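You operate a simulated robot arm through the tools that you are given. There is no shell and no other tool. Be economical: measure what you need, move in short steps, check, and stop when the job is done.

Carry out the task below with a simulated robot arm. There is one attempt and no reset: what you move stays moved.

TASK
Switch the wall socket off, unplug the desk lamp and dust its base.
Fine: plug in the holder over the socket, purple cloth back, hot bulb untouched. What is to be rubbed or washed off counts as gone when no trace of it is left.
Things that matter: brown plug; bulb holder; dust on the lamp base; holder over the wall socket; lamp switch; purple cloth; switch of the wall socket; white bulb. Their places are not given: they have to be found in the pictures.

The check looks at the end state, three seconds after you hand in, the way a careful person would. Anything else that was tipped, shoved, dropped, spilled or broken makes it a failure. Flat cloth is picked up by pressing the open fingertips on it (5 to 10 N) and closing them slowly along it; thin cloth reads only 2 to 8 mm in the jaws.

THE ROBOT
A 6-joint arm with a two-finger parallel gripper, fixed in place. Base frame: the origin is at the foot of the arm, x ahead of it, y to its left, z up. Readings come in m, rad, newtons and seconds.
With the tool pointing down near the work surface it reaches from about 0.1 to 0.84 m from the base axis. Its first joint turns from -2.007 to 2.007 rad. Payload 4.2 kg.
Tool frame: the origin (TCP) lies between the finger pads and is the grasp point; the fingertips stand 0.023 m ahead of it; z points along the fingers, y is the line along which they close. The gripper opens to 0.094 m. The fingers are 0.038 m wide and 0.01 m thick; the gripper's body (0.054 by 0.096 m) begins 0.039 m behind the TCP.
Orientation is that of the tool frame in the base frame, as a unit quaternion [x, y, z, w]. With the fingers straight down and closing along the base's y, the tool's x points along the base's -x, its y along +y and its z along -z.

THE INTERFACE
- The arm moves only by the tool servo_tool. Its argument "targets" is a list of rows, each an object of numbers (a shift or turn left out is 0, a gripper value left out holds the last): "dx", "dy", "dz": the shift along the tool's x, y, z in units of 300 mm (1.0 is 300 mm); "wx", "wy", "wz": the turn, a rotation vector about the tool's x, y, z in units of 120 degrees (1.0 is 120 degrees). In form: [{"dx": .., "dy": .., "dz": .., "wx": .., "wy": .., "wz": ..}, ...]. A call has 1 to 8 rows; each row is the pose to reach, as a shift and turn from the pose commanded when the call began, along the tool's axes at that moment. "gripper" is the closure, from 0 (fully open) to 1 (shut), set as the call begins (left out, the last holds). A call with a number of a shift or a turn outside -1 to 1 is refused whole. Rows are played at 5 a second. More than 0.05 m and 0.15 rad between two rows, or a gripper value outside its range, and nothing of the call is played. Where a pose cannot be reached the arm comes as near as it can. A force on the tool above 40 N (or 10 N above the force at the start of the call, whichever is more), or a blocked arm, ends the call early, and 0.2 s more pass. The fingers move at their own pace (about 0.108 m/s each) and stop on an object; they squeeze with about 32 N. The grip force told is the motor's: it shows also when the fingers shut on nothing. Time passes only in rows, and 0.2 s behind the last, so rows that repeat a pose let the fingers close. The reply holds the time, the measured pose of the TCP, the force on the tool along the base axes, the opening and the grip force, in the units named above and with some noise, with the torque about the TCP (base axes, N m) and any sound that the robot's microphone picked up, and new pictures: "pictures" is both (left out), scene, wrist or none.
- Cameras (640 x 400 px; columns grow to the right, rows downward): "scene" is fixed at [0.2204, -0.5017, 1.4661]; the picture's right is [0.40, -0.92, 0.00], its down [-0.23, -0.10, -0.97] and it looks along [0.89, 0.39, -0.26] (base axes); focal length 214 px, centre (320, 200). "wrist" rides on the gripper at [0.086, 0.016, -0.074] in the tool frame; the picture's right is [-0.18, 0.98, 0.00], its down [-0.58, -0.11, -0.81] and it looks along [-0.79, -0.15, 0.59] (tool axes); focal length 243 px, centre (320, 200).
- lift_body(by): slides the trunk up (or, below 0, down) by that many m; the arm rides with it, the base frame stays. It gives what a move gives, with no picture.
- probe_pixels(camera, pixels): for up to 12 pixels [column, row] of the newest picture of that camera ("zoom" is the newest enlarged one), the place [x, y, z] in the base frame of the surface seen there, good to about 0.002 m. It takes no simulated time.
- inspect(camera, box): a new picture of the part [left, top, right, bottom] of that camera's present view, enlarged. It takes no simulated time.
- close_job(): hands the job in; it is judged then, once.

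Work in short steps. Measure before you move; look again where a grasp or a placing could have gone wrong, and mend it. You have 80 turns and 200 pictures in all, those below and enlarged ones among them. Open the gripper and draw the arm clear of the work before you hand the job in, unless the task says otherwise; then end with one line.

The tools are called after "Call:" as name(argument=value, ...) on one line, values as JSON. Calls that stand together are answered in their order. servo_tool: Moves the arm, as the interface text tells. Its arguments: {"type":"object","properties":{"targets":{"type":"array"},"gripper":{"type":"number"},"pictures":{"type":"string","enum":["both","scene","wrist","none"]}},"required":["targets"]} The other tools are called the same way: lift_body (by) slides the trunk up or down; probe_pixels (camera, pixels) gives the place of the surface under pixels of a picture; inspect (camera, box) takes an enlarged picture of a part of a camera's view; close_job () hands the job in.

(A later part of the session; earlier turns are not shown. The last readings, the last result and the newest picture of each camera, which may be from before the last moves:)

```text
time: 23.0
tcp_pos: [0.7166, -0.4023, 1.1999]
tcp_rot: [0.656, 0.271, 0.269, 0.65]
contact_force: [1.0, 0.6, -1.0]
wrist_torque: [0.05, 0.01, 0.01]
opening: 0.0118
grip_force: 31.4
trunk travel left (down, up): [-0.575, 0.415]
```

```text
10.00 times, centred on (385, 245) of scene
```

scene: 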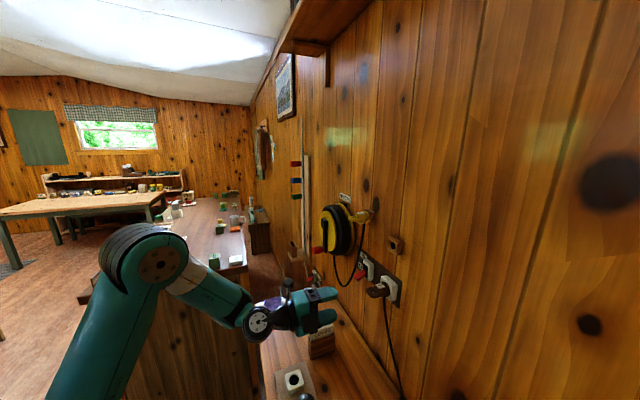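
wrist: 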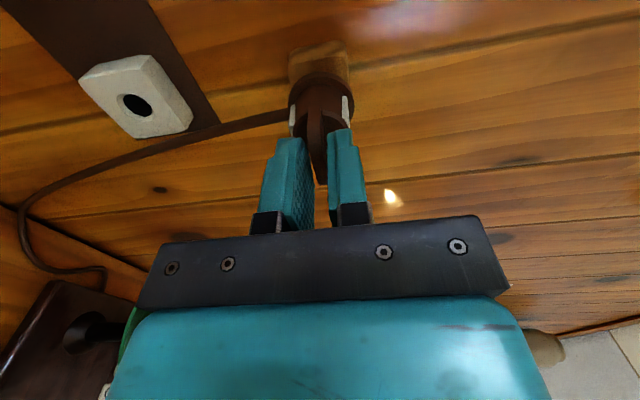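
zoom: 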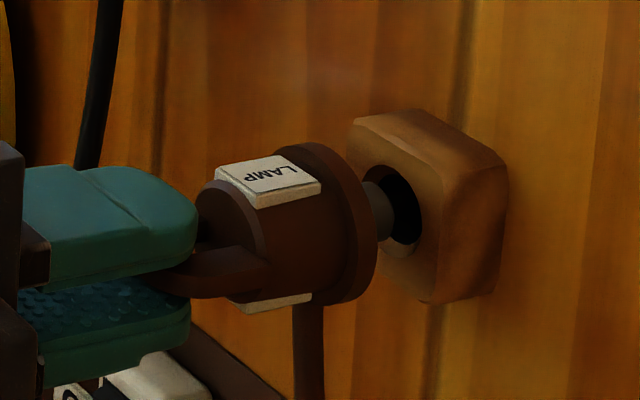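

The pin is entering the hole cleanly. I push on to the seated depth.

Call:
servo_tool(targets=[{"dz": 0.02}, {"dz": 0.04}, {"dz": 0.06}, {"dz": 0.08}, {"dz": 0.095}], pictures="wrist")

Call:
inspect(camera="scene", box=[365, 225, 405, 265])

```text
time: 24.2
tcp_pos: [0.7382, -0.4202, 1.1988]
tcp_rot: [0.656, 0.272, 0.27, 0.65]
contact_force: [-16.2, 16.3, -6.2]
wrist_torque: [0.07, 0.0, -0.03]
opening: 0.0117
grip_force: 31.8
trunk travel left (down, up): [-0.575, 0.415]
```

wrist: 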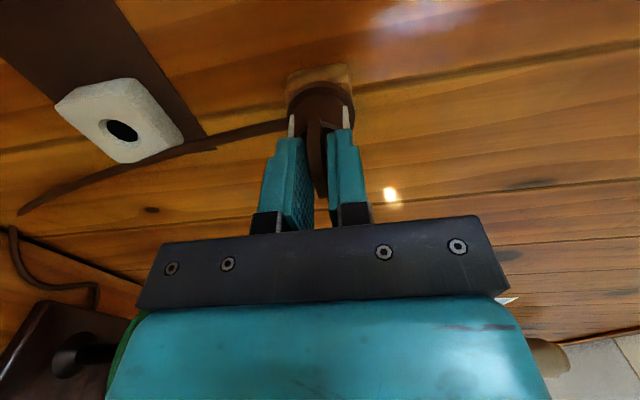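

```text
10.00 times, centred on (385, 245) of scene
```

zoom: 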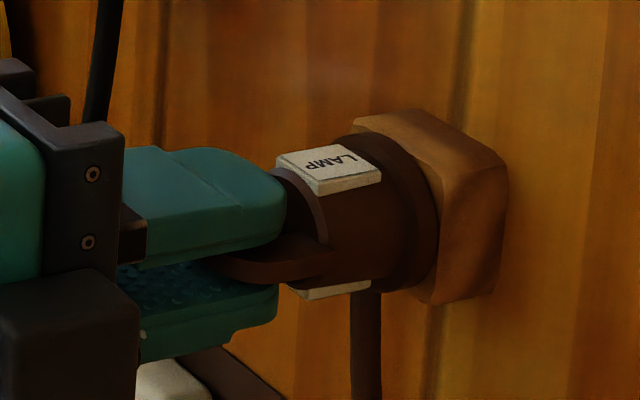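

The plug is flush with the holder (23 N push-back). I release and back off.

Call:
servo_tool(targets=[{"dz": 0}, {"dz": 0}, {"dz": -0.12}, {"dz": -0.26}, {"dz": -0.4}], gripper=0.4)

Call:
inspect(camera="scene", box=[345, 215, 425, 305])

```text
time: 25.4
tcp_pos: [0.6547, -0.3382, 1.1988]
tcp_rot: [0.656, 0.271, 0.271, 0.65]
contact_force: [0.2, 0.3, -0.3]
wrist_torque: [-0.01, -0.01, -0.01]
opening: 0.0565
grip_force: 0.0
trunk travel left (down, up): [-0.575, 0.415]
```

scene: 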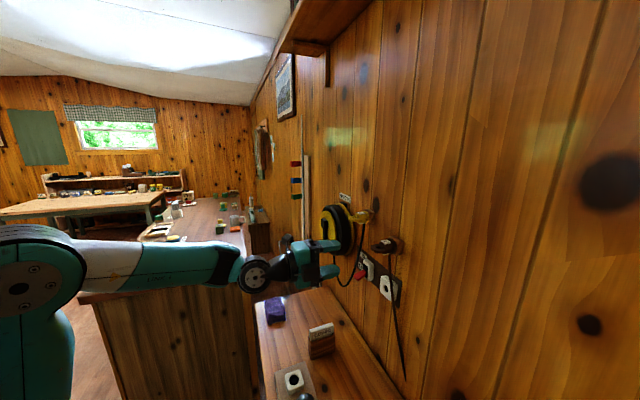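
wrist: 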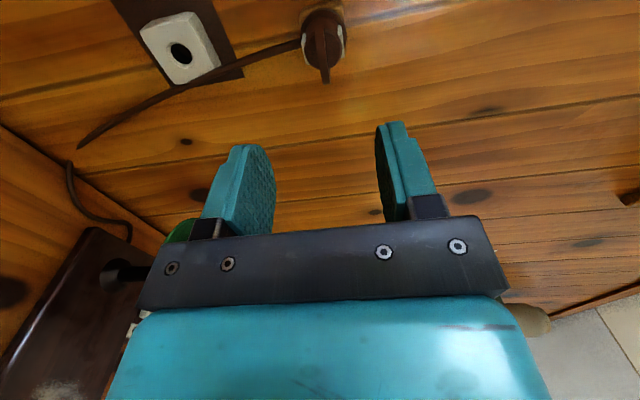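

```text
4.44 times, centred on (385, 260) of scene
```

zoom: 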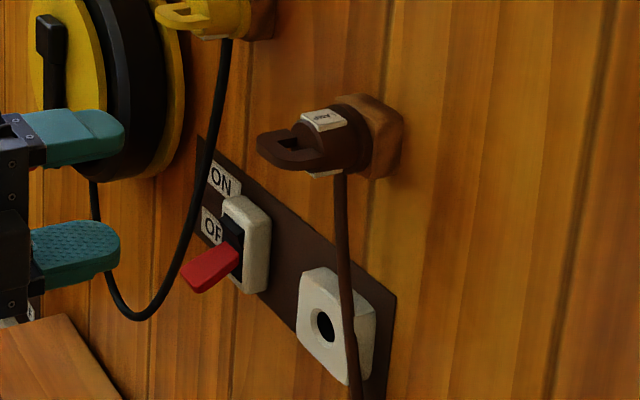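

The plug hangs in the holder and the switch is OFF. Next the purple cloth: I move left and away from the wall while turning the tool to point down with the camera on the room side.

Call:
servo_tool(targets=[{"dz": -0.1, "dx": 0.02, "wx": 0.0412, "wy": 0.0412, "wz": -0.0412}, {"dz": -0.2, "dx": 0.08, "wx": 0.0825, "wy": 0.0825, "wz": -0.0825}, {"dz": -0.3, "dx": 0.16, "wx": 0.1237, "wy": 0.1237, "wz": -0.1237}, {"dz": -0.4, "dx": 0.25, "wx": 0.165, "wy": 0.165, "wz": -0.165}, {"dz": -0.45, "dx": 0.35, "wx": 0.2062, "wy": 0.2062, "wz": -0.2062}, {"dz": -0.48, "dx": 0.45, "wx": 0.2475, "wy": 0.2475, "wz": -0.2475}, {"dz": -0.5, "dx": 0.55, "wx": 0.2887, "wy": 0.2887, "wz": -0.2887}], pictures="scene")

Call:
servo_tool(targets=[{"wx": 0.0412, "wy": 0.0412, "wz": -0.0412}, {"wx": 0.0825, "wy": 0.0825, "wz": -0.0825}, {"wx": 0.1237, "wy": 0.1237, "wz": -0.1237}, {"wx": 0.165, "wy": 0.165, "wz": -0.165}, {"wx": 0.2062, "wy": 0.2062, "wz": -0.2062}, {"wx": 0.2475, "wy": 0.2475, "wz": -0.2475}, {"wx": 0.2887, "wy": 0.2887, "wz": -0.2887}])

```text
time: 27.0
tcp_pos: [0.665, -0.116, 1.2032]
tcp_rot: [0.6, 0.69, 0.156, 0.373]
contact_force: [-0.7, -0.4, 0.5]
wrist_torque: [-0.01, -0.06, -0.03]
opening: 0.0563
grip_force: 0.1
trunk travel left (down, up): [-0.575, 0.415]
```

scene: 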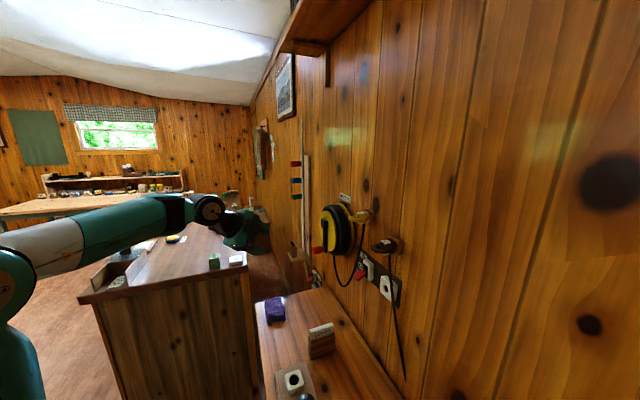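

```text
time: 28.6
tcp_pos: [0.6635, -0.1146, 1.203]
tcp_rot: [0.382, 0.924, 0.002, -0.004]
contact_force: [0.0, 0.8, -0.2]
wrist_torque: [-0.02, -0.01, 0.02]
opening: 0.0564
grip_force: 0.1
trunk travel left (down, up): [-0.575, 0.415]
```

scene: 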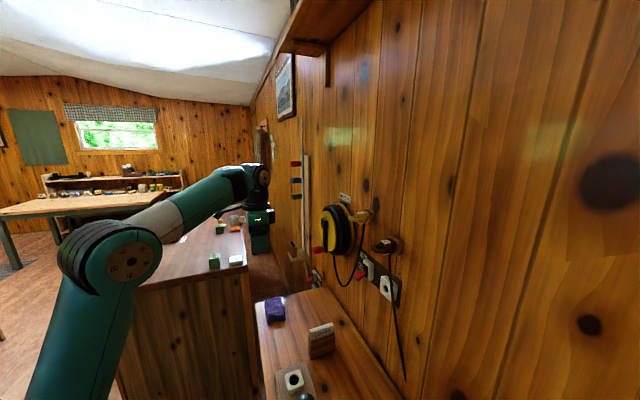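
wrist: 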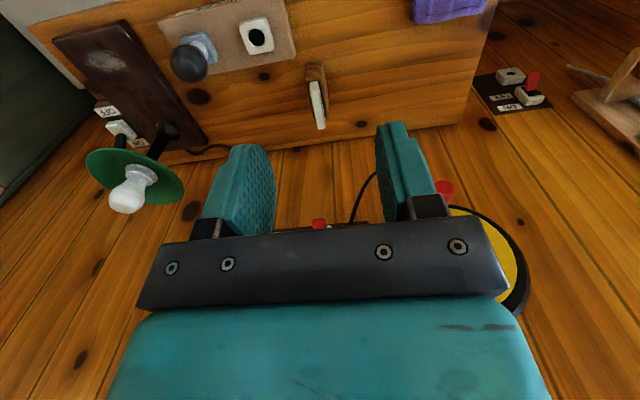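

The lamp has gone out and the tool points down. I shift left and back to view the cloth, and probe the neighbouring table for clearance.

Call:
servo_tool(targets=[{"dy": 0.13, "dx": 0.06}, {"dy": 0.26, "dx": 0.12}, {"dy": 0.4, "dx": 0.18}, {"dy": 0.52, "dx": 0.25}, {"dy": 0.62, "dx": 0.3}], pictures="both")

Call:
inspect(camera="scene", box=[245, 285, 345, 365])

Call:
probe_pixels(camera="scene", pixels=[[235, 260], [170, 320], [214, 262], [254, 345], [256, 303], [265, 305], [285, 303], [268, 323], [285, 320], [275, 300], [300, 290], [258, 330]])

```text
time: 29.8
tcp_pos: [0.728, 0.0797, 1.2007]
tcp_rot: [0.383, 0.924, 0.003, -0.002]
contact_force: [0.1, 0.1, 0.9]
wrist_torque: [0.03, -0.02, -0.01]
opening: 0.0565
grip_force: 0.0
out of reach, approached as far as the arm can: row 5
trunk travel left (down, up): [-0.575, 0.415]
```

scene: 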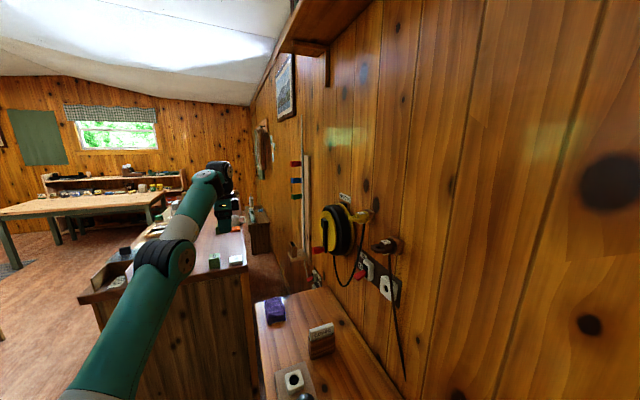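
wrist: 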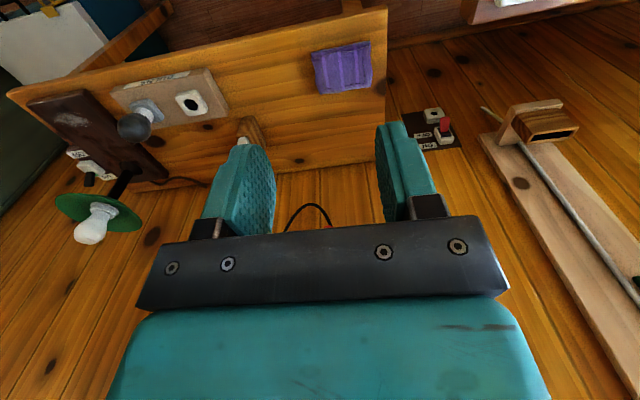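

```text
5.00 times, centred on (295, 325) of scene
```

zoom: 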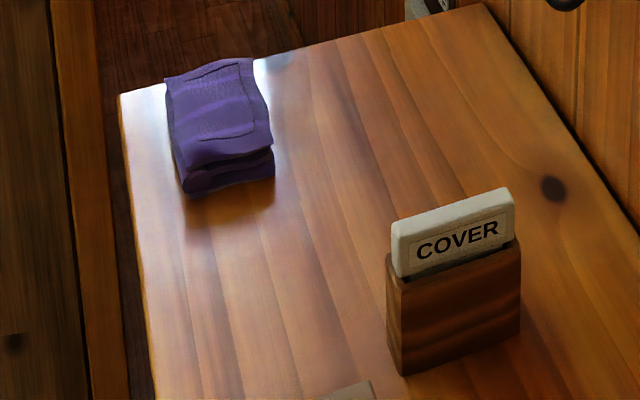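

```text
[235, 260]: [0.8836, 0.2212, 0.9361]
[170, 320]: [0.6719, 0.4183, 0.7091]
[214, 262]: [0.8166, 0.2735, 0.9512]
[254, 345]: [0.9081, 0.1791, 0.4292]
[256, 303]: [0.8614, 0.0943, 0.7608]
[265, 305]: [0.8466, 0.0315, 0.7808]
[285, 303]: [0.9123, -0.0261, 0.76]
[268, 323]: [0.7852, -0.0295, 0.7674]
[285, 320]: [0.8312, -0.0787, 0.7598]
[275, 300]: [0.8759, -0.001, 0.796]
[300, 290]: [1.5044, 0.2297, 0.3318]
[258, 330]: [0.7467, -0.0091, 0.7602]
```

A table at y>0.2 stands nearby, so I stay clear of it. The cloth is a folded pad about 3 cm high; I measure its corners in the wrist view.

Call:
inspect(camera="wrist", box=[290, 10, 400, 120])

Call:
probe_pixels(camera="wrist", pixels=[[315, 55], [368, 44], [321, 92], [369, 84], [343, 68], [313, 80], [345, 100], [384, 12], [385, 150], [375, 60], [330, 70], [358, 70]])

Call:
probe_pixels(camera="scene", pixels=[[243, 276], [248, 268], [240, 225], [85, 300], [225, 275]])

```text
3.64 times, centred on (345, 65) of wrist
```

zoom: 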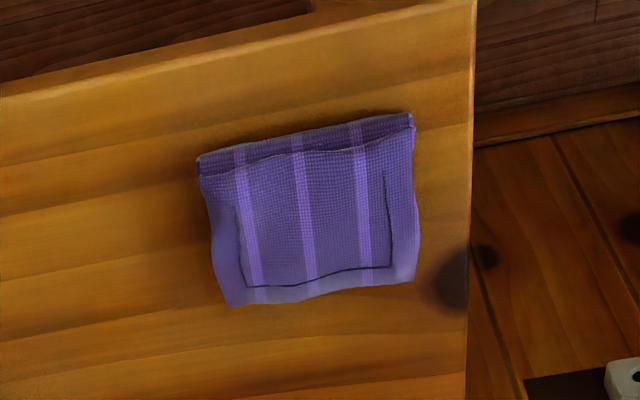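

```text
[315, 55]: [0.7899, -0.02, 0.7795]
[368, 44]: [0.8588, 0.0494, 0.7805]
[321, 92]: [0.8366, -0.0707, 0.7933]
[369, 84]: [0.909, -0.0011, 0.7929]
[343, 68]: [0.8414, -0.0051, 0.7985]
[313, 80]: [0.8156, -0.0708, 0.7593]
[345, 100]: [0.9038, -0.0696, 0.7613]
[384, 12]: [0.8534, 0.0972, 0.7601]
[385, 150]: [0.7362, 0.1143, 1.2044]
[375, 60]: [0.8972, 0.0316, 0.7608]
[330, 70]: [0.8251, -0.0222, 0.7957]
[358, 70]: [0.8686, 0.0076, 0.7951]
```

```text
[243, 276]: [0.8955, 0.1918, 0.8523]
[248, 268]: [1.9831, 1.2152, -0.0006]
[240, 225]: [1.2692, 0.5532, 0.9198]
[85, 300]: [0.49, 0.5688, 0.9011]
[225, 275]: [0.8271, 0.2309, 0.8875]
```

The cloth pad is 7 cm (s) by 10 cm (t), 3.7 cm high, centre s=0.607, t=0.592. I turn so the jaws close across its 7 cm width, while lowering.

Call:
servo_tool(targets=[{"dz": 0.07, "wz": -0.0625}, {"dz": 0.14, "wz": -0.125}, {"dz": 0.21, "wz": -0.1875}, {"dz": 0.28, "wz": -0.25}, {"dz": 0.35, "wz": -0.3125}, {"dz": 0.42, "wz": -0.375}], pictures="none", gripper=0)

Call:
servo_tool(targets=[{"dz": 0.05, "wz": -0.0625}, {"dz": 0.1, "wz": -0.125}, {"dz": 0.15, "wz": -0.1875}, {"dz": 0.2, "wz": -0.25}, {"dz": 0.25, "wz": -0.3125}, {"dz": 0.3, "wz": -0.375}])

```text
time: 31.2
tcp_pos: [0.7263, 0.0807, 1.0714]
tcp_rot: [0.0, 1.0, 0.003, -0.002]
contact_force: [0.8, -0.6, 0.4]
wrist_torque: [0.03, -0.01, -0.01]
opening: 0.0937
grip_force: 0.1
trunk travel left (down, up): [-0.575, 0.415]
```

```text
time: 32.6
tcp_pos: [0.7548, 0.0935, 1.0009]
tcp_rot: [-0.383, 0.924, 0.004, -0.001]
contact_force: [-0.2, 0.1, -0.4]
wrist_torque: [0.03, 0.01, 0.01]
opening: 0.094
grip_force: 0.0
out of reach, approached as far as the arm can: row 2, 3, 4, 5, 6
trunk travel left (down, up): [-0.575, 0.415]
```

scene: 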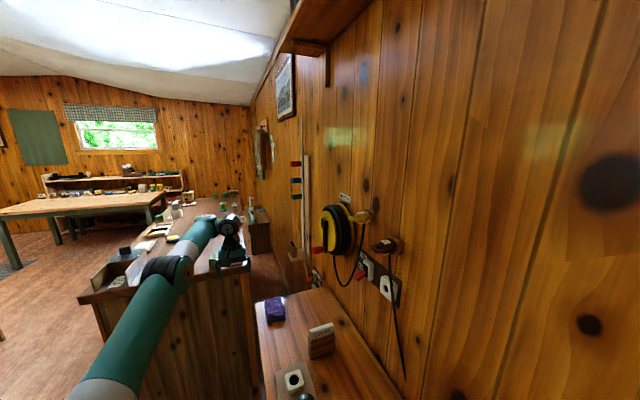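
wrist: 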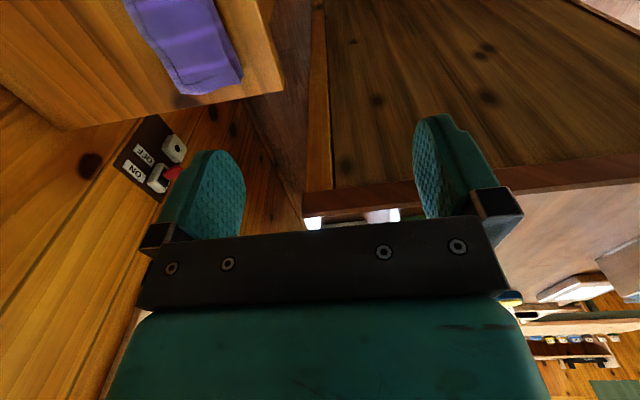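

The arm drifted slightly out near a joint limit. I translate over the cloth at this height (clear of the table edge), then lower.

Call:
servo_tool(targets=[{"dx": 0.02, "dy": -0.12}, {"dx": 0.04, "dy": -0.24}, {"dx": 0.06, "dy": -0.36}, {"dx": 0.082, "dy": -0.464}])

```text
time: 33.6
tcp_pos: [0.8359, -0.0233, 0.9998]
tcp_rot: [-0.382, 0.924, 0.004, 0.0]
contact_force: [0.5, 0.3, -0.4]
wrist_torque: [-0.04, -0.04, -0.01]
opening: 0.0942
grip_force: 0.0
trunk travel left (down, up): [-0.575, 0.415]
```

scene: 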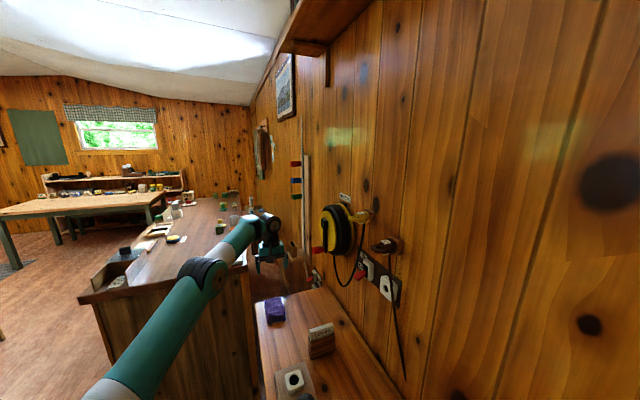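
wrist: 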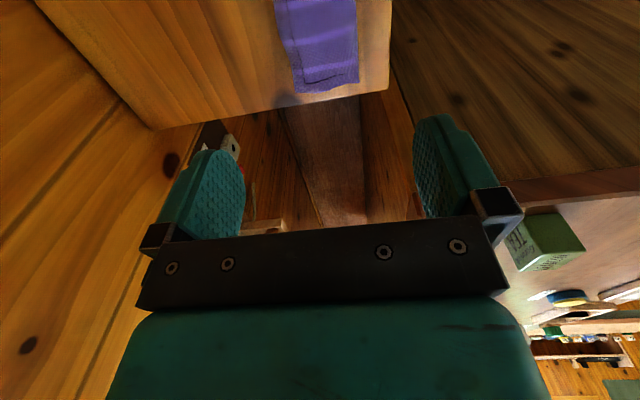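

Directly above the cloth now. I lower the trunk 0.16 m.

Call:
lift_body(by=-0.16)

Call:
servo_tool(targets=[{"dz": 0.0}])

Call:
probe_pixels(camera="wrist", pixels=[[320, 100], [320, 150]])

```text
time: 35.4
tcp_pos: [0.836, -0.0233, 0.8394]
tcp_rot: [-0.383, 0.924, 0.004, -0.001]
contact_force: [0.0, 0.0, 0.4]
wrist_torque: [-0.03, -0.03, -0.03]
opening: 0.094
grip_force: 0.1
trunk travel left (down, up): [-0.415, 0.575]
```

```text
time: 35.8
tcp_pos: [0.8346, -0.0238, 0.8401]
tcp_rot: [-0.383, 0.924, 0.004, -0.001]
contact_force: [-0.6, 0.5, -0.4]
wrist_torque: [0.01, 0.01, 0.0]
opening: 0.0942
grip_force: 0.0
trunk travel left (down, up): [-0.415, 0.575]
```

scene: 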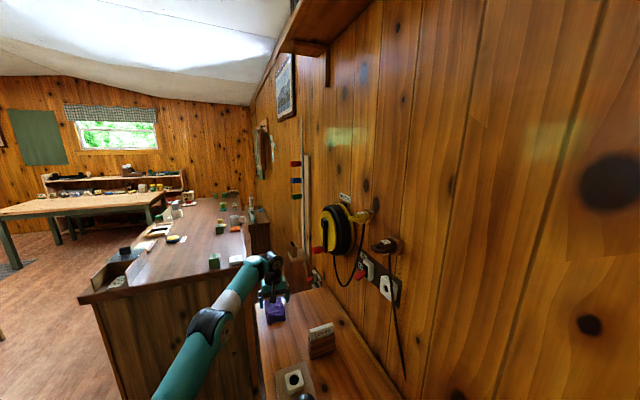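
wrist: 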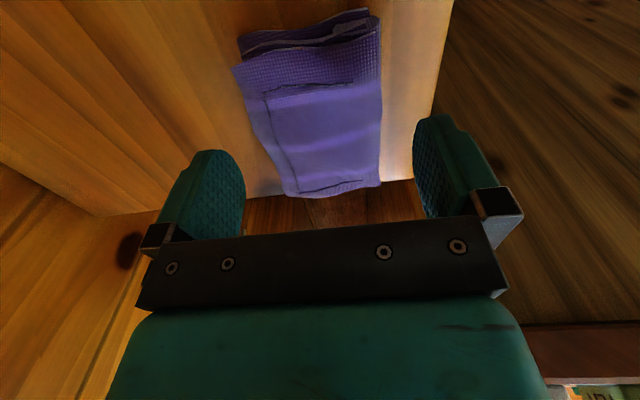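

```text
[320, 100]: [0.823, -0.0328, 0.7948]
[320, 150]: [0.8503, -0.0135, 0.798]
```

The jaws straddle the pad with ~1 cm each side. I descend so the tips stop about 12 mm above the bench, then close.

Call:
servo_tool(targets=[{"dz": 0.05}, {"dz": 0.1}, {"dz": 0.15}], pictures="wrist")

Call:
inspect(camera="scene", box=[235, 260, 325, 350])

```text
time: 36.6
tcp_pos: [0.8342, -0.0233, 0.7951]
tcp_rot: [-0.383, 0.924, 0.003, 0.0]
contact_force: [-0.2, 0.7, 0.0]
wrist_torque: [0.0, 0.0, 0.02]
opening: 0.094
grip_force: 0.1
trunk travel left (down, up): [-0.415, 0.575]
```

wrist: 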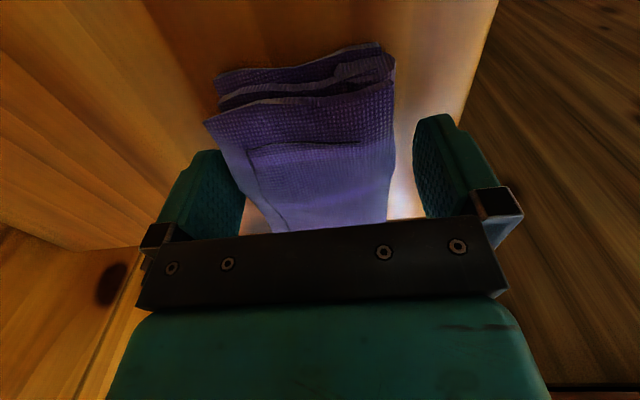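

```text
4.44 times, centred on (280, 305) of scene
```

zoom: 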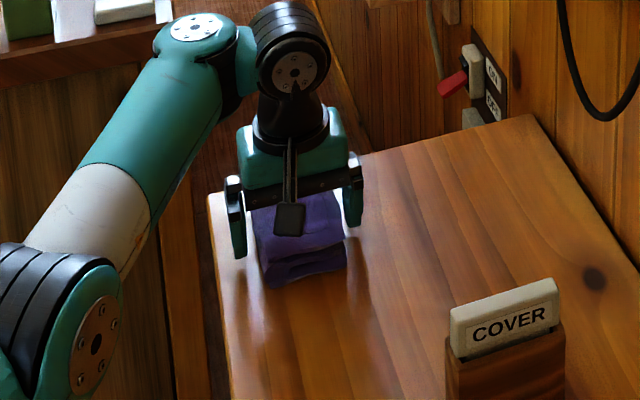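

Call:
servo_tool(targets=[{"dz": 0}, {"dz": 0}, {"dz": 0}, {"dz": 0}], gripper=1, pictures="wrist")

Call:
inspect(camera="scene", box=[235, 260, 325, 350])

```text
time: 37.6
tcp_pos: [0.8344, -0.0232, 0.7962]
tcp_rot: [-0.383, 0.924, 0.005, 0.0]
contact_force: [0.3, -0.7, 1.3]
wrist_torque: [0.02, -0.12, 0.03]
opening: 0.0706
grip_force: 31.4
trunk travel left (down, up): [-0.415, 0.575]
```

wrist: 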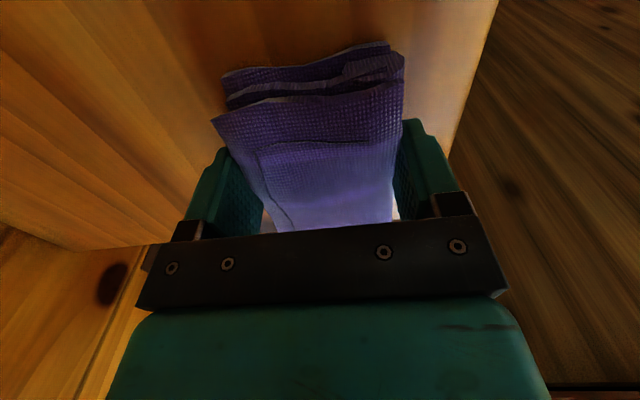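

```text
4.44 times, centred on (280, 305) of scene
```

zoom: 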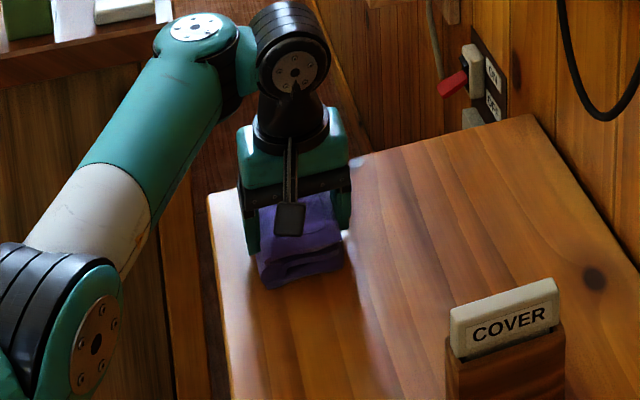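

The pad is gripped (70.6 mm) with its underside 35.5 mm below the TCP. I lift with the trunk and then travel to the lamp, rotating the tool back.

Call:
lift_body(by=0.2)

Call:
servo_tool(targets=[{"dx": 0.13, "dy": 0.05}, {"dx": 0.28, "dy": 0.11}, {"dx": 0.43, "dy": 0.17}, {"dx": 0.58, "dy": 0.23}, {"dx": 0.73, "dy": 0.27}, {"dx": 0.88, "dy": 0.3}])

```text
time: 39.8
tcp_pos: [0.8348, -0.0226, 0.9947]
tcp_rot: [-0.383, 0.924, 0.004, 0.0]
contact_force: [0.5, -0.4, 0.0]
wrist_torque: [-0.04, 0.01, 0.01]
opening: 0.0703
grip_force: 32.2
trunk travel left (down, up): [-0.615, 0.375]
```

```text
time: 41.2
tcp_pos: [0.7454, -0.2419, 1.0831]
tcp_rot: [-0.382, 0.924, 0.011, -0.001]
contact_force: [0.8, -1.1, -1.1]
wrist_torque: [0.0, 0.05, 0.05]
opening: 0.0704
grip_force: 31.9
out of reach, approached as far as the arm can: row 1, 2, 3, 4, 5, 6
trunk travel left (down, up): [-0.615, 0.375]
```

scene: 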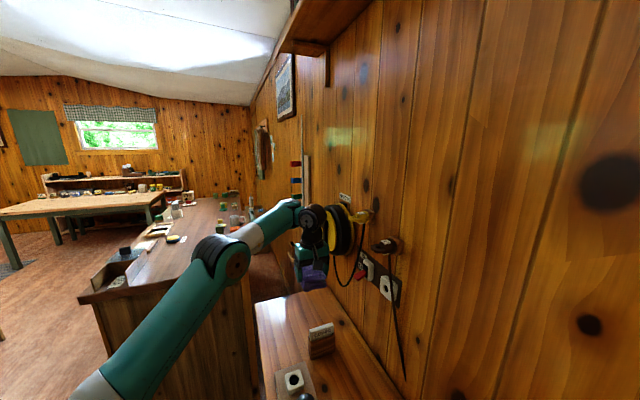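
wrist: 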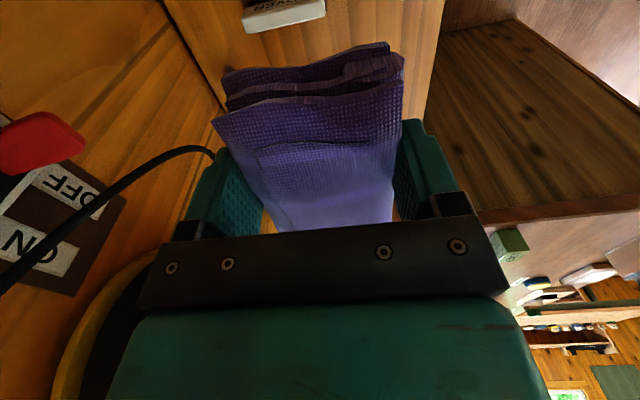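

The arm could not fold in as asked and drifted toward the wall (s=0.70), though without contact. I probe the arm links to understand the geometry before moving on.

Call:
probe_pixels(camera="scene", pixels=[[235, 265], [210, 248], [150, 315], [95, 375], [255, 237], [298, 212], [315, 225], [312, 280]])

```text
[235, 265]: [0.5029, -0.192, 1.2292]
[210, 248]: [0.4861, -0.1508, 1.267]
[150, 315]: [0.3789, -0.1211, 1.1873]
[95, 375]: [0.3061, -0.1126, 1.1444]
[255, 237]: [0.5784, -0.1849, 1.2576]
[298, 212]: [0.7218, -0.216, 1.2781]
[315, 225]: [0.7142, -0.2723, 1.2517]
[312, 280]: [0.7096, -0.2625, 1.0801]
```

The arm seems limited by wrist yaw in this pose, so I turn the yaw back toward neutral, which also lets it come to the commanded place (free space at z≈1.0).

Call:
servo_tool(targets=[{"wz": 0.0625}, {"wz": 0.125}, {"wz": 0.1875}, {"wz": 0.25}, {"wz": 0.3125}, {"wz": 0.375}, {"wz": 0.375}])

```text
time: 42.8
tcp_pos: [0.7464, -0.231, 1.0827]
tcp_rot: [0.001, 1.0, 0.003, -0.003]
contact_force: [0.4, -0.4, -1.0]
wrist_torque: [0.02, -0.03, 0.01]
opening: 0.0702
grip_force: 32.0
trunk travel left (down, up): [-0.615, 0.375]
```

scene: 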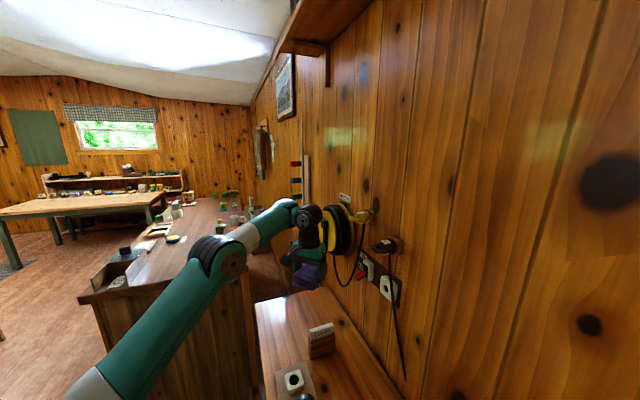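
wrist: 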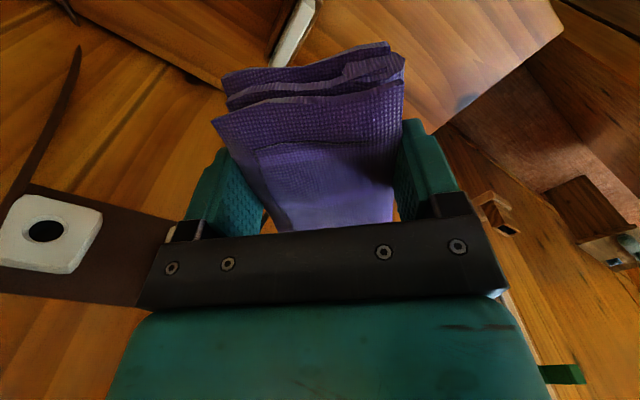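

The position is limited by arm folding at this height. The start pose (relative height 1.395 over the trunk) reached exactly the dust spot, so I go up to that relative height first, then retract.

Call:
servo_tool(targets=[{"dz": -0.1, "dx": 0.03}, {"dz": -0.2, "dx": 0.06}, {"dz": -0.3, "dx": 0.1}, {"dz": -0.4, "dx": 0.15}, {"dz": -0.4, "dx": 0.25}], pictures="scene")

```text
time: 44.0
tcp_pos: [0.6685, -0.2315, 1.2027]
tcp_rot: [0.0, 1.0, 0.003, -0.002]
contact_force: [1.1, -0.7, -0.4]
wrist_torque: [0.02, 0.04, 0.01]
opening: 0.0703
grip_force: 31.4
trunk travel left (down, up): [-0.615, 0.375]
```

scene: 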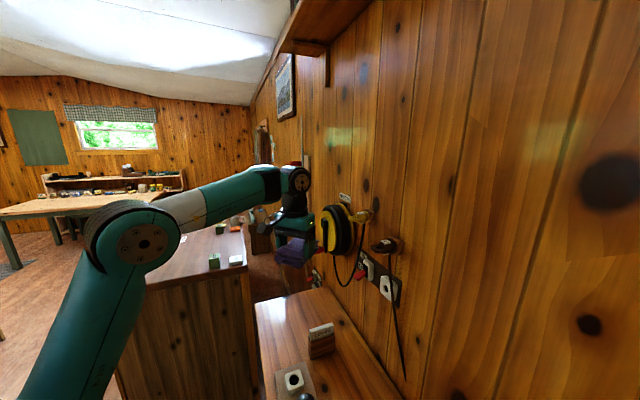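

That works (no reach complaint). Now I travel to above the dust at z=1.2, turning the yaw so the camera faces the wall.

Call:
servo_tool(targets=[{"dx": 0.116, "dy": -0.093, "wz": 0.047}, {"dx": 0.232, "dy": -0.186, "wz": 0.094}, {"dx": 0.348, "dy": -0.28, "wz": 0.141}, {"dx": 0.464, "dy": -0.373, "wz": 0.188}, {"dx": 0.58, "dy": -0.466, "wz": 0.234}, {"dx": 0.696, "dy": -0.559, "wz": 0.281}, {"dx": 0.812, "dy": -0.652, "wz": 0.328}, {"dx": 0.928, "dy": -0.745, "wz": 0.375}])

Call:
inspect(camera="wrist", box=[180, 0, 460, 200])

```text
time: 45.8
tcp_pos: [0.392, -0.4585, 1.1998]
tcp_rot: [0.383, 0.924, 0.003, -0.004]
contact_force: [0.3, 0.1, -0.8]
wrist_torque: [-0.01, 0.03, -0.02]
opening: 0.0702
grip_force: 31.8
out of reach, approached as far as the arm can: row 5, 6
trunk travel left (down, up): [-0.615, 0.375]
```

scene: 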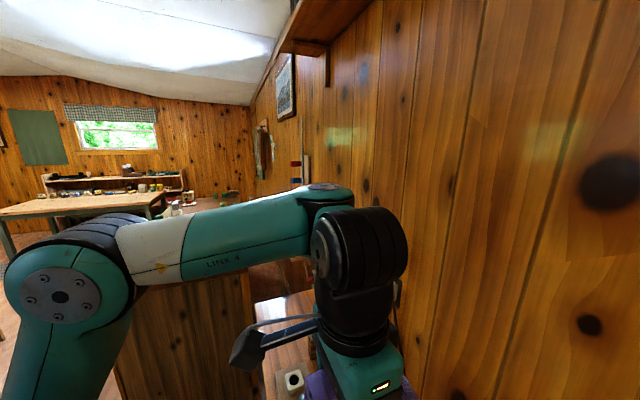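
wrist: 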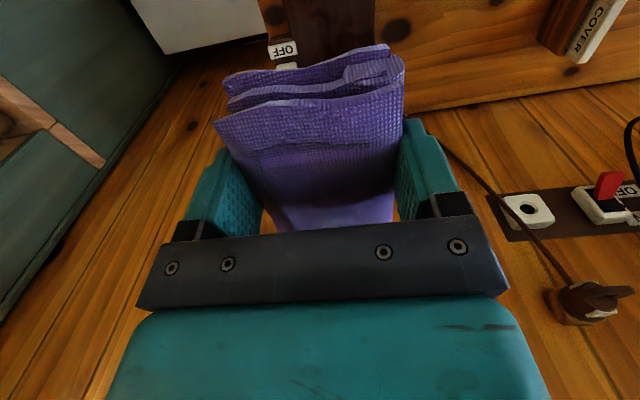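

```text
2.00 times, centred on (320, 100) of wrist
```

zoom: 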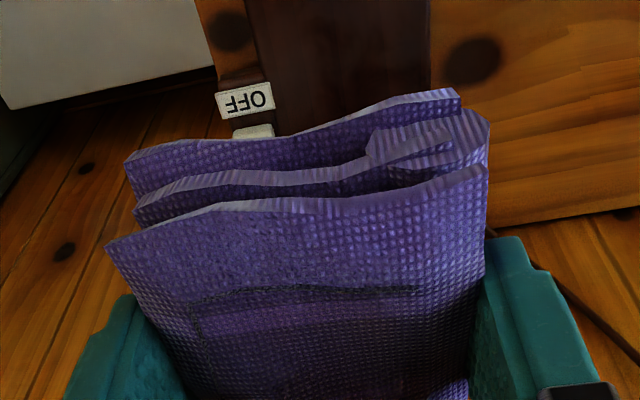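

TCP is above the dust at s=0.601, t=-0.047. I shift 2 cm away from the shade and lower the trunk partway, then check clearances.

Call:
servo_tool(targets=[{"dx": 0.067, "dy": -0.02}], pictures="none")

Call:
lift_body(by=-0.25)

Call:
servo_tool(targets=[{"dx": 0}])

```text
time: 46.2
tcp_pos: [0.3735, -0.4483, 1.205]
tcp_rot: [0.383, 0.924, 0.003, -0.005]
contact_force: [0.0, -0.1, -1.1]
wrist_torque: [0.05, 0.02, 0.03]
opening: 0.0702
grip_force: 31.9
trunk travel left (down, up): [-0.615, 0.375]
```

```text
time: 48.8
tcp_pos: [0.3754, -0.448, 0.9552]
tcp_rot: [0.383, 0.924, 0.002, -0.005]
contact_force: [-0.6, 0.3, -0.6]
wrist_torque: [0.04, 0.01, -0.01]
opening: 0.0703
grip_force: 32.3
trunk travel left (down, up): [-0.365, 0.625]
```

```text
time: 49.2
tcp_pos: [0.3741, -0.4484, 0.9539]
tcp_rot: [0.382, 0.924, 0.003, -0.005]
contact_force: [0.1, 0.4, -1.0]
wrist_torque: [0.03, 0.0, -0.02]
opening: 0.0705
grip_force: 31.8
trunk travel left (down, up): [-0.365, 0.625]
```

scene: 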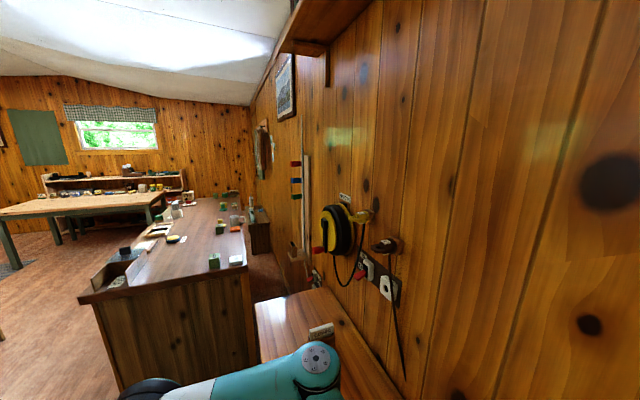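
wrist: 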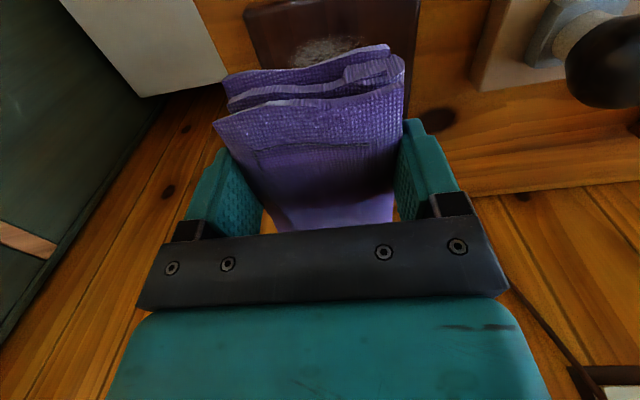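

Dust is visible at (325,47) past the pad. I probe its extents and continue the descent.

Call:
probe_pixels(camera="wrist", pixels=[[290, 52], [362, 43], [325, 37], [310, 60], [335, 52], [255, 20], [415, 15], [420, 80], [600, 50], [470, 80]])

Call:
inspect(camera="wrist", box=[230, 0, 430, 110])

```text
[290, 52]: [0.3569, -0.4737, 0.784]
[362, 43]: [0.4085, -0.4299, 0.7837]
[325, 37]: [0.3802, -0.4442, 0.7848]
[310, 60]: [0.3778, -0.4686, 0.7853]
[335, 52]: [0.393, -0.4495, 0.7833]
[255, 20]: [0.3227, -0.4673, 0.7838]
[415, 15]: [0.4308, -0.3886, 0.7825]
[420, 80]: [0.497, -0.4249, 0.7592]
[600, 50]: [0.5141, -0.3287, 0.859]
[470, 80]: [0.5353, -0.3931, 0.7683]
```

```text
3.20 times, centred on (330, 55) of wrist
```

zoom: 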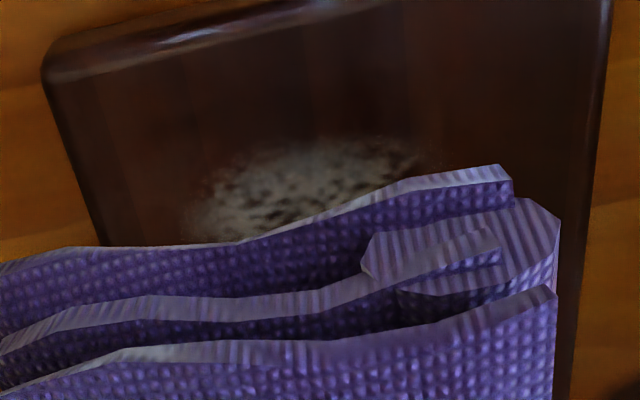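

Dust spans s 0.575–0.62, t -0.085 to -0.015; the pad (about 10×7 cm) covers it in s. I lower to just above the plate.

Call:
lift_body(by=-0.12)

Call:
servo_tool(targets=[{"dz": 0.012}, {"dz": 0.025}])

```text
time: 50.7
tcp_pos: [0.3744, -0.4476, 0.8335]
tcp_rot: [0.383, 0.924, 0.002, -0.004]
contact_force: [-0.1, -0.6, -0.4]
wrist_torque: [0.01, 0.01, -0.01]
opening: 0.0704
grip_force: 31.7
trunk travel left (down, up): [-0.245, 0.745]
```

```text
time: 51.3
tcp_pos: [0.3744, -0.4511, 0.8329]
tcp_rot: [0.383, 0.924, 0.004, -0.005]
contact_force: [0.6, 0.0, 0.3]
wrist_torque: [0.05, -0.02, -0.01]
opening: 0.0703
grip_force: 32.3
out of reach, approached as far as the arm can: row 1, 2
trunk travel left (down, up): [-0.245, 0.745]
```

scene: 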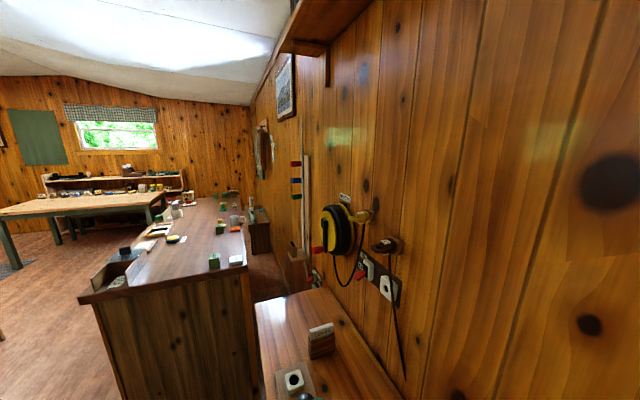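
wrist: 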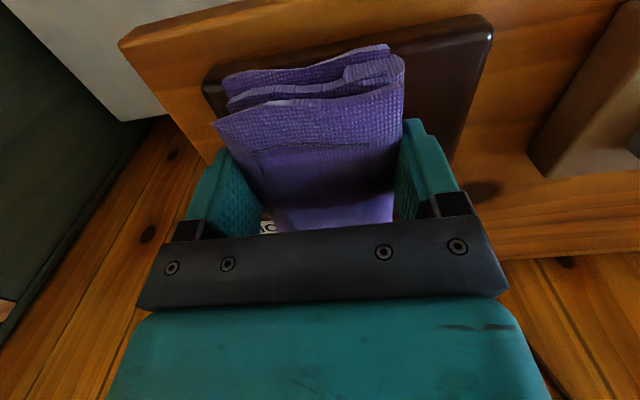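

The arm is again at its folding limit here; I raise the arm 4 cm relative and lower the trunk instead.

Call:
servo_tool(targets=[{"dz": -0.07}, {"dz": -0.14}], pictures="none")

Call:
lift_body(by=-0.046)

```text
time: 51.9
tcp_pos: [0.3763, -0.4613, 0.8592]
tcp_rot: [0.383, 0.924, 0.009, 0.004]
contact_force: [0.7, 0.1, 0.2]
wrist_torque: [0.03, 0.02, 0.0]
opening: 0.0703
grip_force: 32.0
out of reach, approached as far as the arm can: row 1, 2
trunk travel left (down, up): [-0.245, 0.745]
```

```text
time: 52.7
tcp_pos: [0.3776, -0.4612, 0.8169]
tcp_rot: [0.382, 0.924, 0.007, 0.008]
contact_force: [5.3, 0.4, 36.4]
wrist_torque: [-0.34, 0.11, 0.08]
opening: 0.0711
grip_force: 31.9
trunk travel left (down, up): [-0.199, 0.791]
```

Contact is made (36 N, a bit hard). I ease up and look at the force.

Call:
lift_body(by=0.003)

Call:
servo_tool(targets=[{"dy": 0.0}], pictures="wrist")

```text
time: 53.3
tcp_pos: [0.3766, -0.4597, 0.8172]
tcp_rot: [0.382, 0.924, 0.01, 0.005]
contact_force: [3.0, 3.9, 17.1]
wrist_torque: [-0.69, -0.06, 0.14]
opening: 0.0703
grip_force: 32.2
trunk travel left (down, up): [-0.202, 0.788]
```

```text
time: 53.7
tcp_pos: [0.3762, -0.4611, 0.8171]
tcp_rot: [0.382, 0.924, 0.01, 0.004]
contact_force: [2.3, 3.6, 13.3]
wrist_torque: [-0.4, 0.12, 0.06]
opening: 0.0704
grip_force: 31.7
trunk travel left (down, up): [-0.202, 0.788]
```

wrist: 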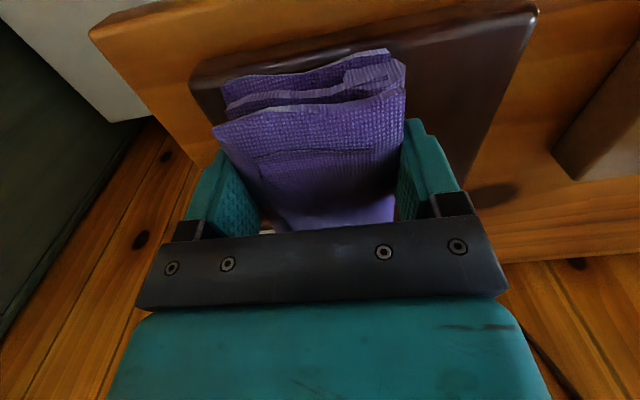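

13 N is a good wiping pressure. I stroke along t, both ways.

Call:
servo_tool(targets=[{"dy": 0.05}, {"dy": 0.1}, {"dy": 0.15}, {"dy": 0.1}, {"dy": 0.05}, {"dy": 0.0}, {"dy": -0.05}, {"dy": 0.0}], pictures="none")

Call:
servo_tool(targets=[{"dy": 0.05}, {"dy": 0.1}, {"dy": 0.15}, {"dy": 0.1}, {"dy": 0.05}, {"dy": 0.0}, {"dy": -0.05}, {"dy": 0.0}], pictures="wrist")

```text
time: 55.5
tcp_pos: [0.3778, -0.4623, 0.8162]
tcp_rot: [0.382, 0.924, 0.01, 0.005]
contact_force: [-0.9, -2.3, 5.9]
wrist_torque: [-0.03, 0.35, 0.08]
opening: 0.0705
grip_force: 31.9
trunk travel left (down, up): [-0.202, 0.788]
```

```text
time: 57.3
tcp_pos: [0.3758, -0.4625, 0.8169]
tcp_rot: [0.384, 0.923, 0.008, 0.004]
contact_force: [-3.5, -4.7, 10.6]
wrist_torque: [-0.31, 0.49, 0.11]
opening: 0.0703
grip_force: 31.9
trunk travel left (down, up): [-0.202, 0.788]
```

wrist: 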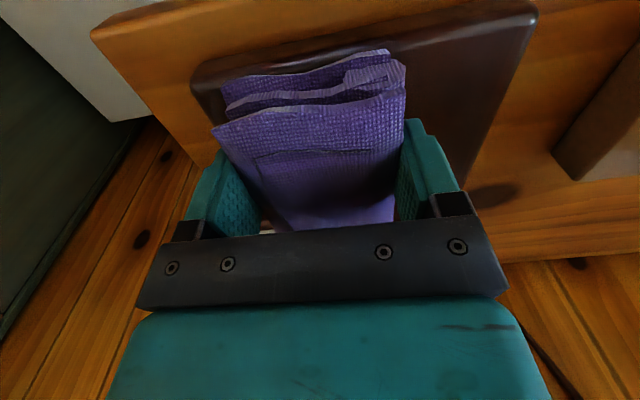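

I lift the trunk to look at the plate past the pad.

Call:
lift_body(by=0.2)

Call:
servo_tool(targets=[{"dx": 0.03, "dz": -0.05}, {"dx": 0.06, "dz": -0.1}], pictures="wrist")

Call:
inspect(camera="wrist", box=[230, 0, 430, 110])

```text
time: 59.4
tcp_pos: [0.3776, -0.4606, 1.0157]
tcp_rot: [0.382, 0.924, 0.01, 0.003]
contact_force: [0.0, -1.3, -0.9]
wrist_torque: [-0.01, -0.01, -0.01]
opening: 0.0702
grip_force: 32.2
trunk travel left (down, up): [-0.402, 0.588]
```

```text
time: 60.0
tcp_pos: [0.3631, -0.4472, 1.0455]
tcp_rot: [0.382, 0.924, 0.01, 0.004]
contact_force: [0.0, 0.6, -0.1]
wrist_torque: [0.04, 0.02, 0.02]
opening: 0.0703
grip_force: 31.7
trunk travel left (down, up): [-0.402, 0.588]
```

wrist: 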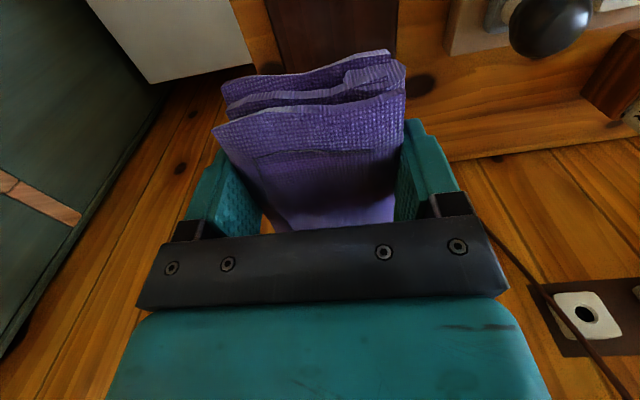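

```text
3.20 times, centred on (330, 55) of wrist
```

zoom: 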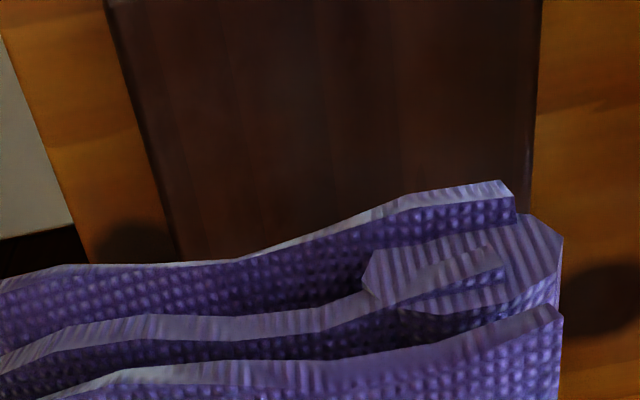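

Call:
probe_pixels(camera="zoom", pixels=[[300, 15], [300, 200], [200, 240], [480, 150], [200, 110]])

Call:
servo_tool(targets=[{"wy": 0.05, "dz": -0.05}, {"wy": 0.1, "dz": -0.1}, {"wy": 0.15, "dz": -0.15}], pictures="wrist")

Call:
inspect(camera="wrist", box=[230, 0, 430, 110])

```text
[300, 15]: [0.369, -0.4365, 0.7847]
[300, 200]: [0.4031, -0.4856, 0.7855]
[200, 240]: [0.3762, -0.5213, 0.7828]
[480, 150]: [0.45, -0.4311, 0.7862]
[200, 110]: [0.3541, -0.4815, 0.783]
```

```text
time: 60.6
tcp_pos: [0.3662, -0.4517, 1.0672]
tcp_rot: [0.376, 0.925, 0.028, -0.05]
contact_force: [-0.8, -17.1, -35.8]
wrist_torque: [-0.75, -1.6, 0.85]
opening: 0.0702
grip_force: 32.3
trunk travel left (down, up): [-0.402, 0.588]
stopped in row 2: the force on the tool passed its limit at 156 N (the readings are from after the stop); the commanded pose is now the measured one
```

wrist: 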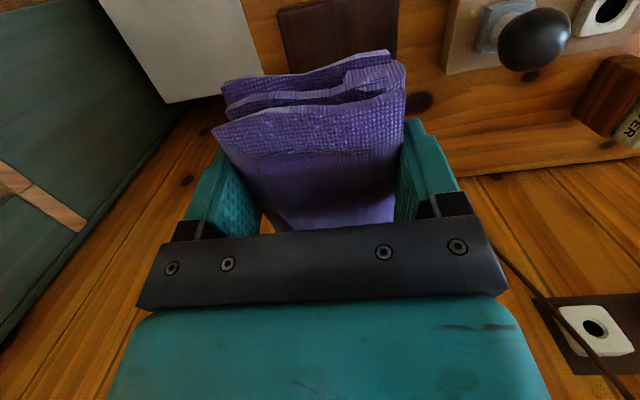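

```text
3.20 times, centred on (330, 55) of wrist
```

zoom: 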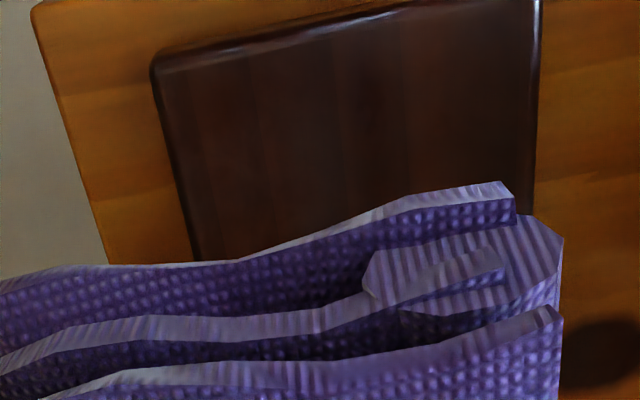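

A force spike: the tilt pressed the arm against itself (nothing else is near at z>1). I undo the tilt at once and check.

Call:
servo_tool(targets=[{"wy": -0.04, "dz": 0.0, "dx": -0.02}, {"wy": -0.05, "dx": -0.05}])

Call:
inspect(camera="wrist", box=[260, 0, 410, 80])

```text
time: 61.2
tcp_pos: [0.3771, -0.461, 1.0645]
tcp_rot: [0.379, 0.925, 0.008, -0.005]
contact_force: [0.4, 0.1, -0.4]
wrist_torque: [0.02, 0.0, 0.04]
opening: 0.0703
grip_force: 31.7
trunk travel left (down, up): [-0.402, 0.588]
```

scene: 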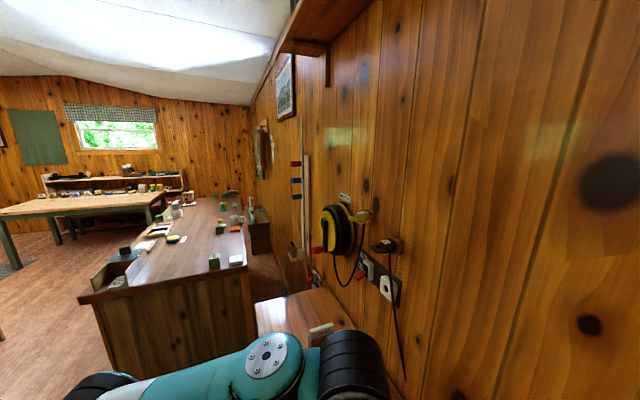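
wrist: 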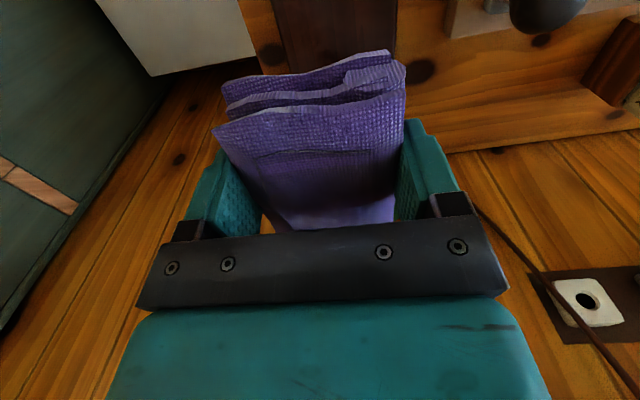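

```text
4.27 times, centred on (335, 40) of wrist
```

zoom: 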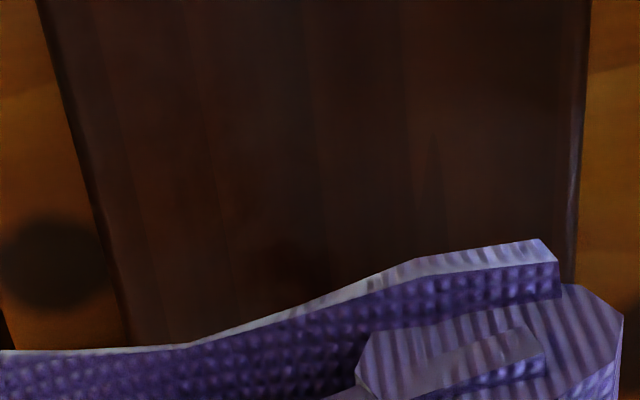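

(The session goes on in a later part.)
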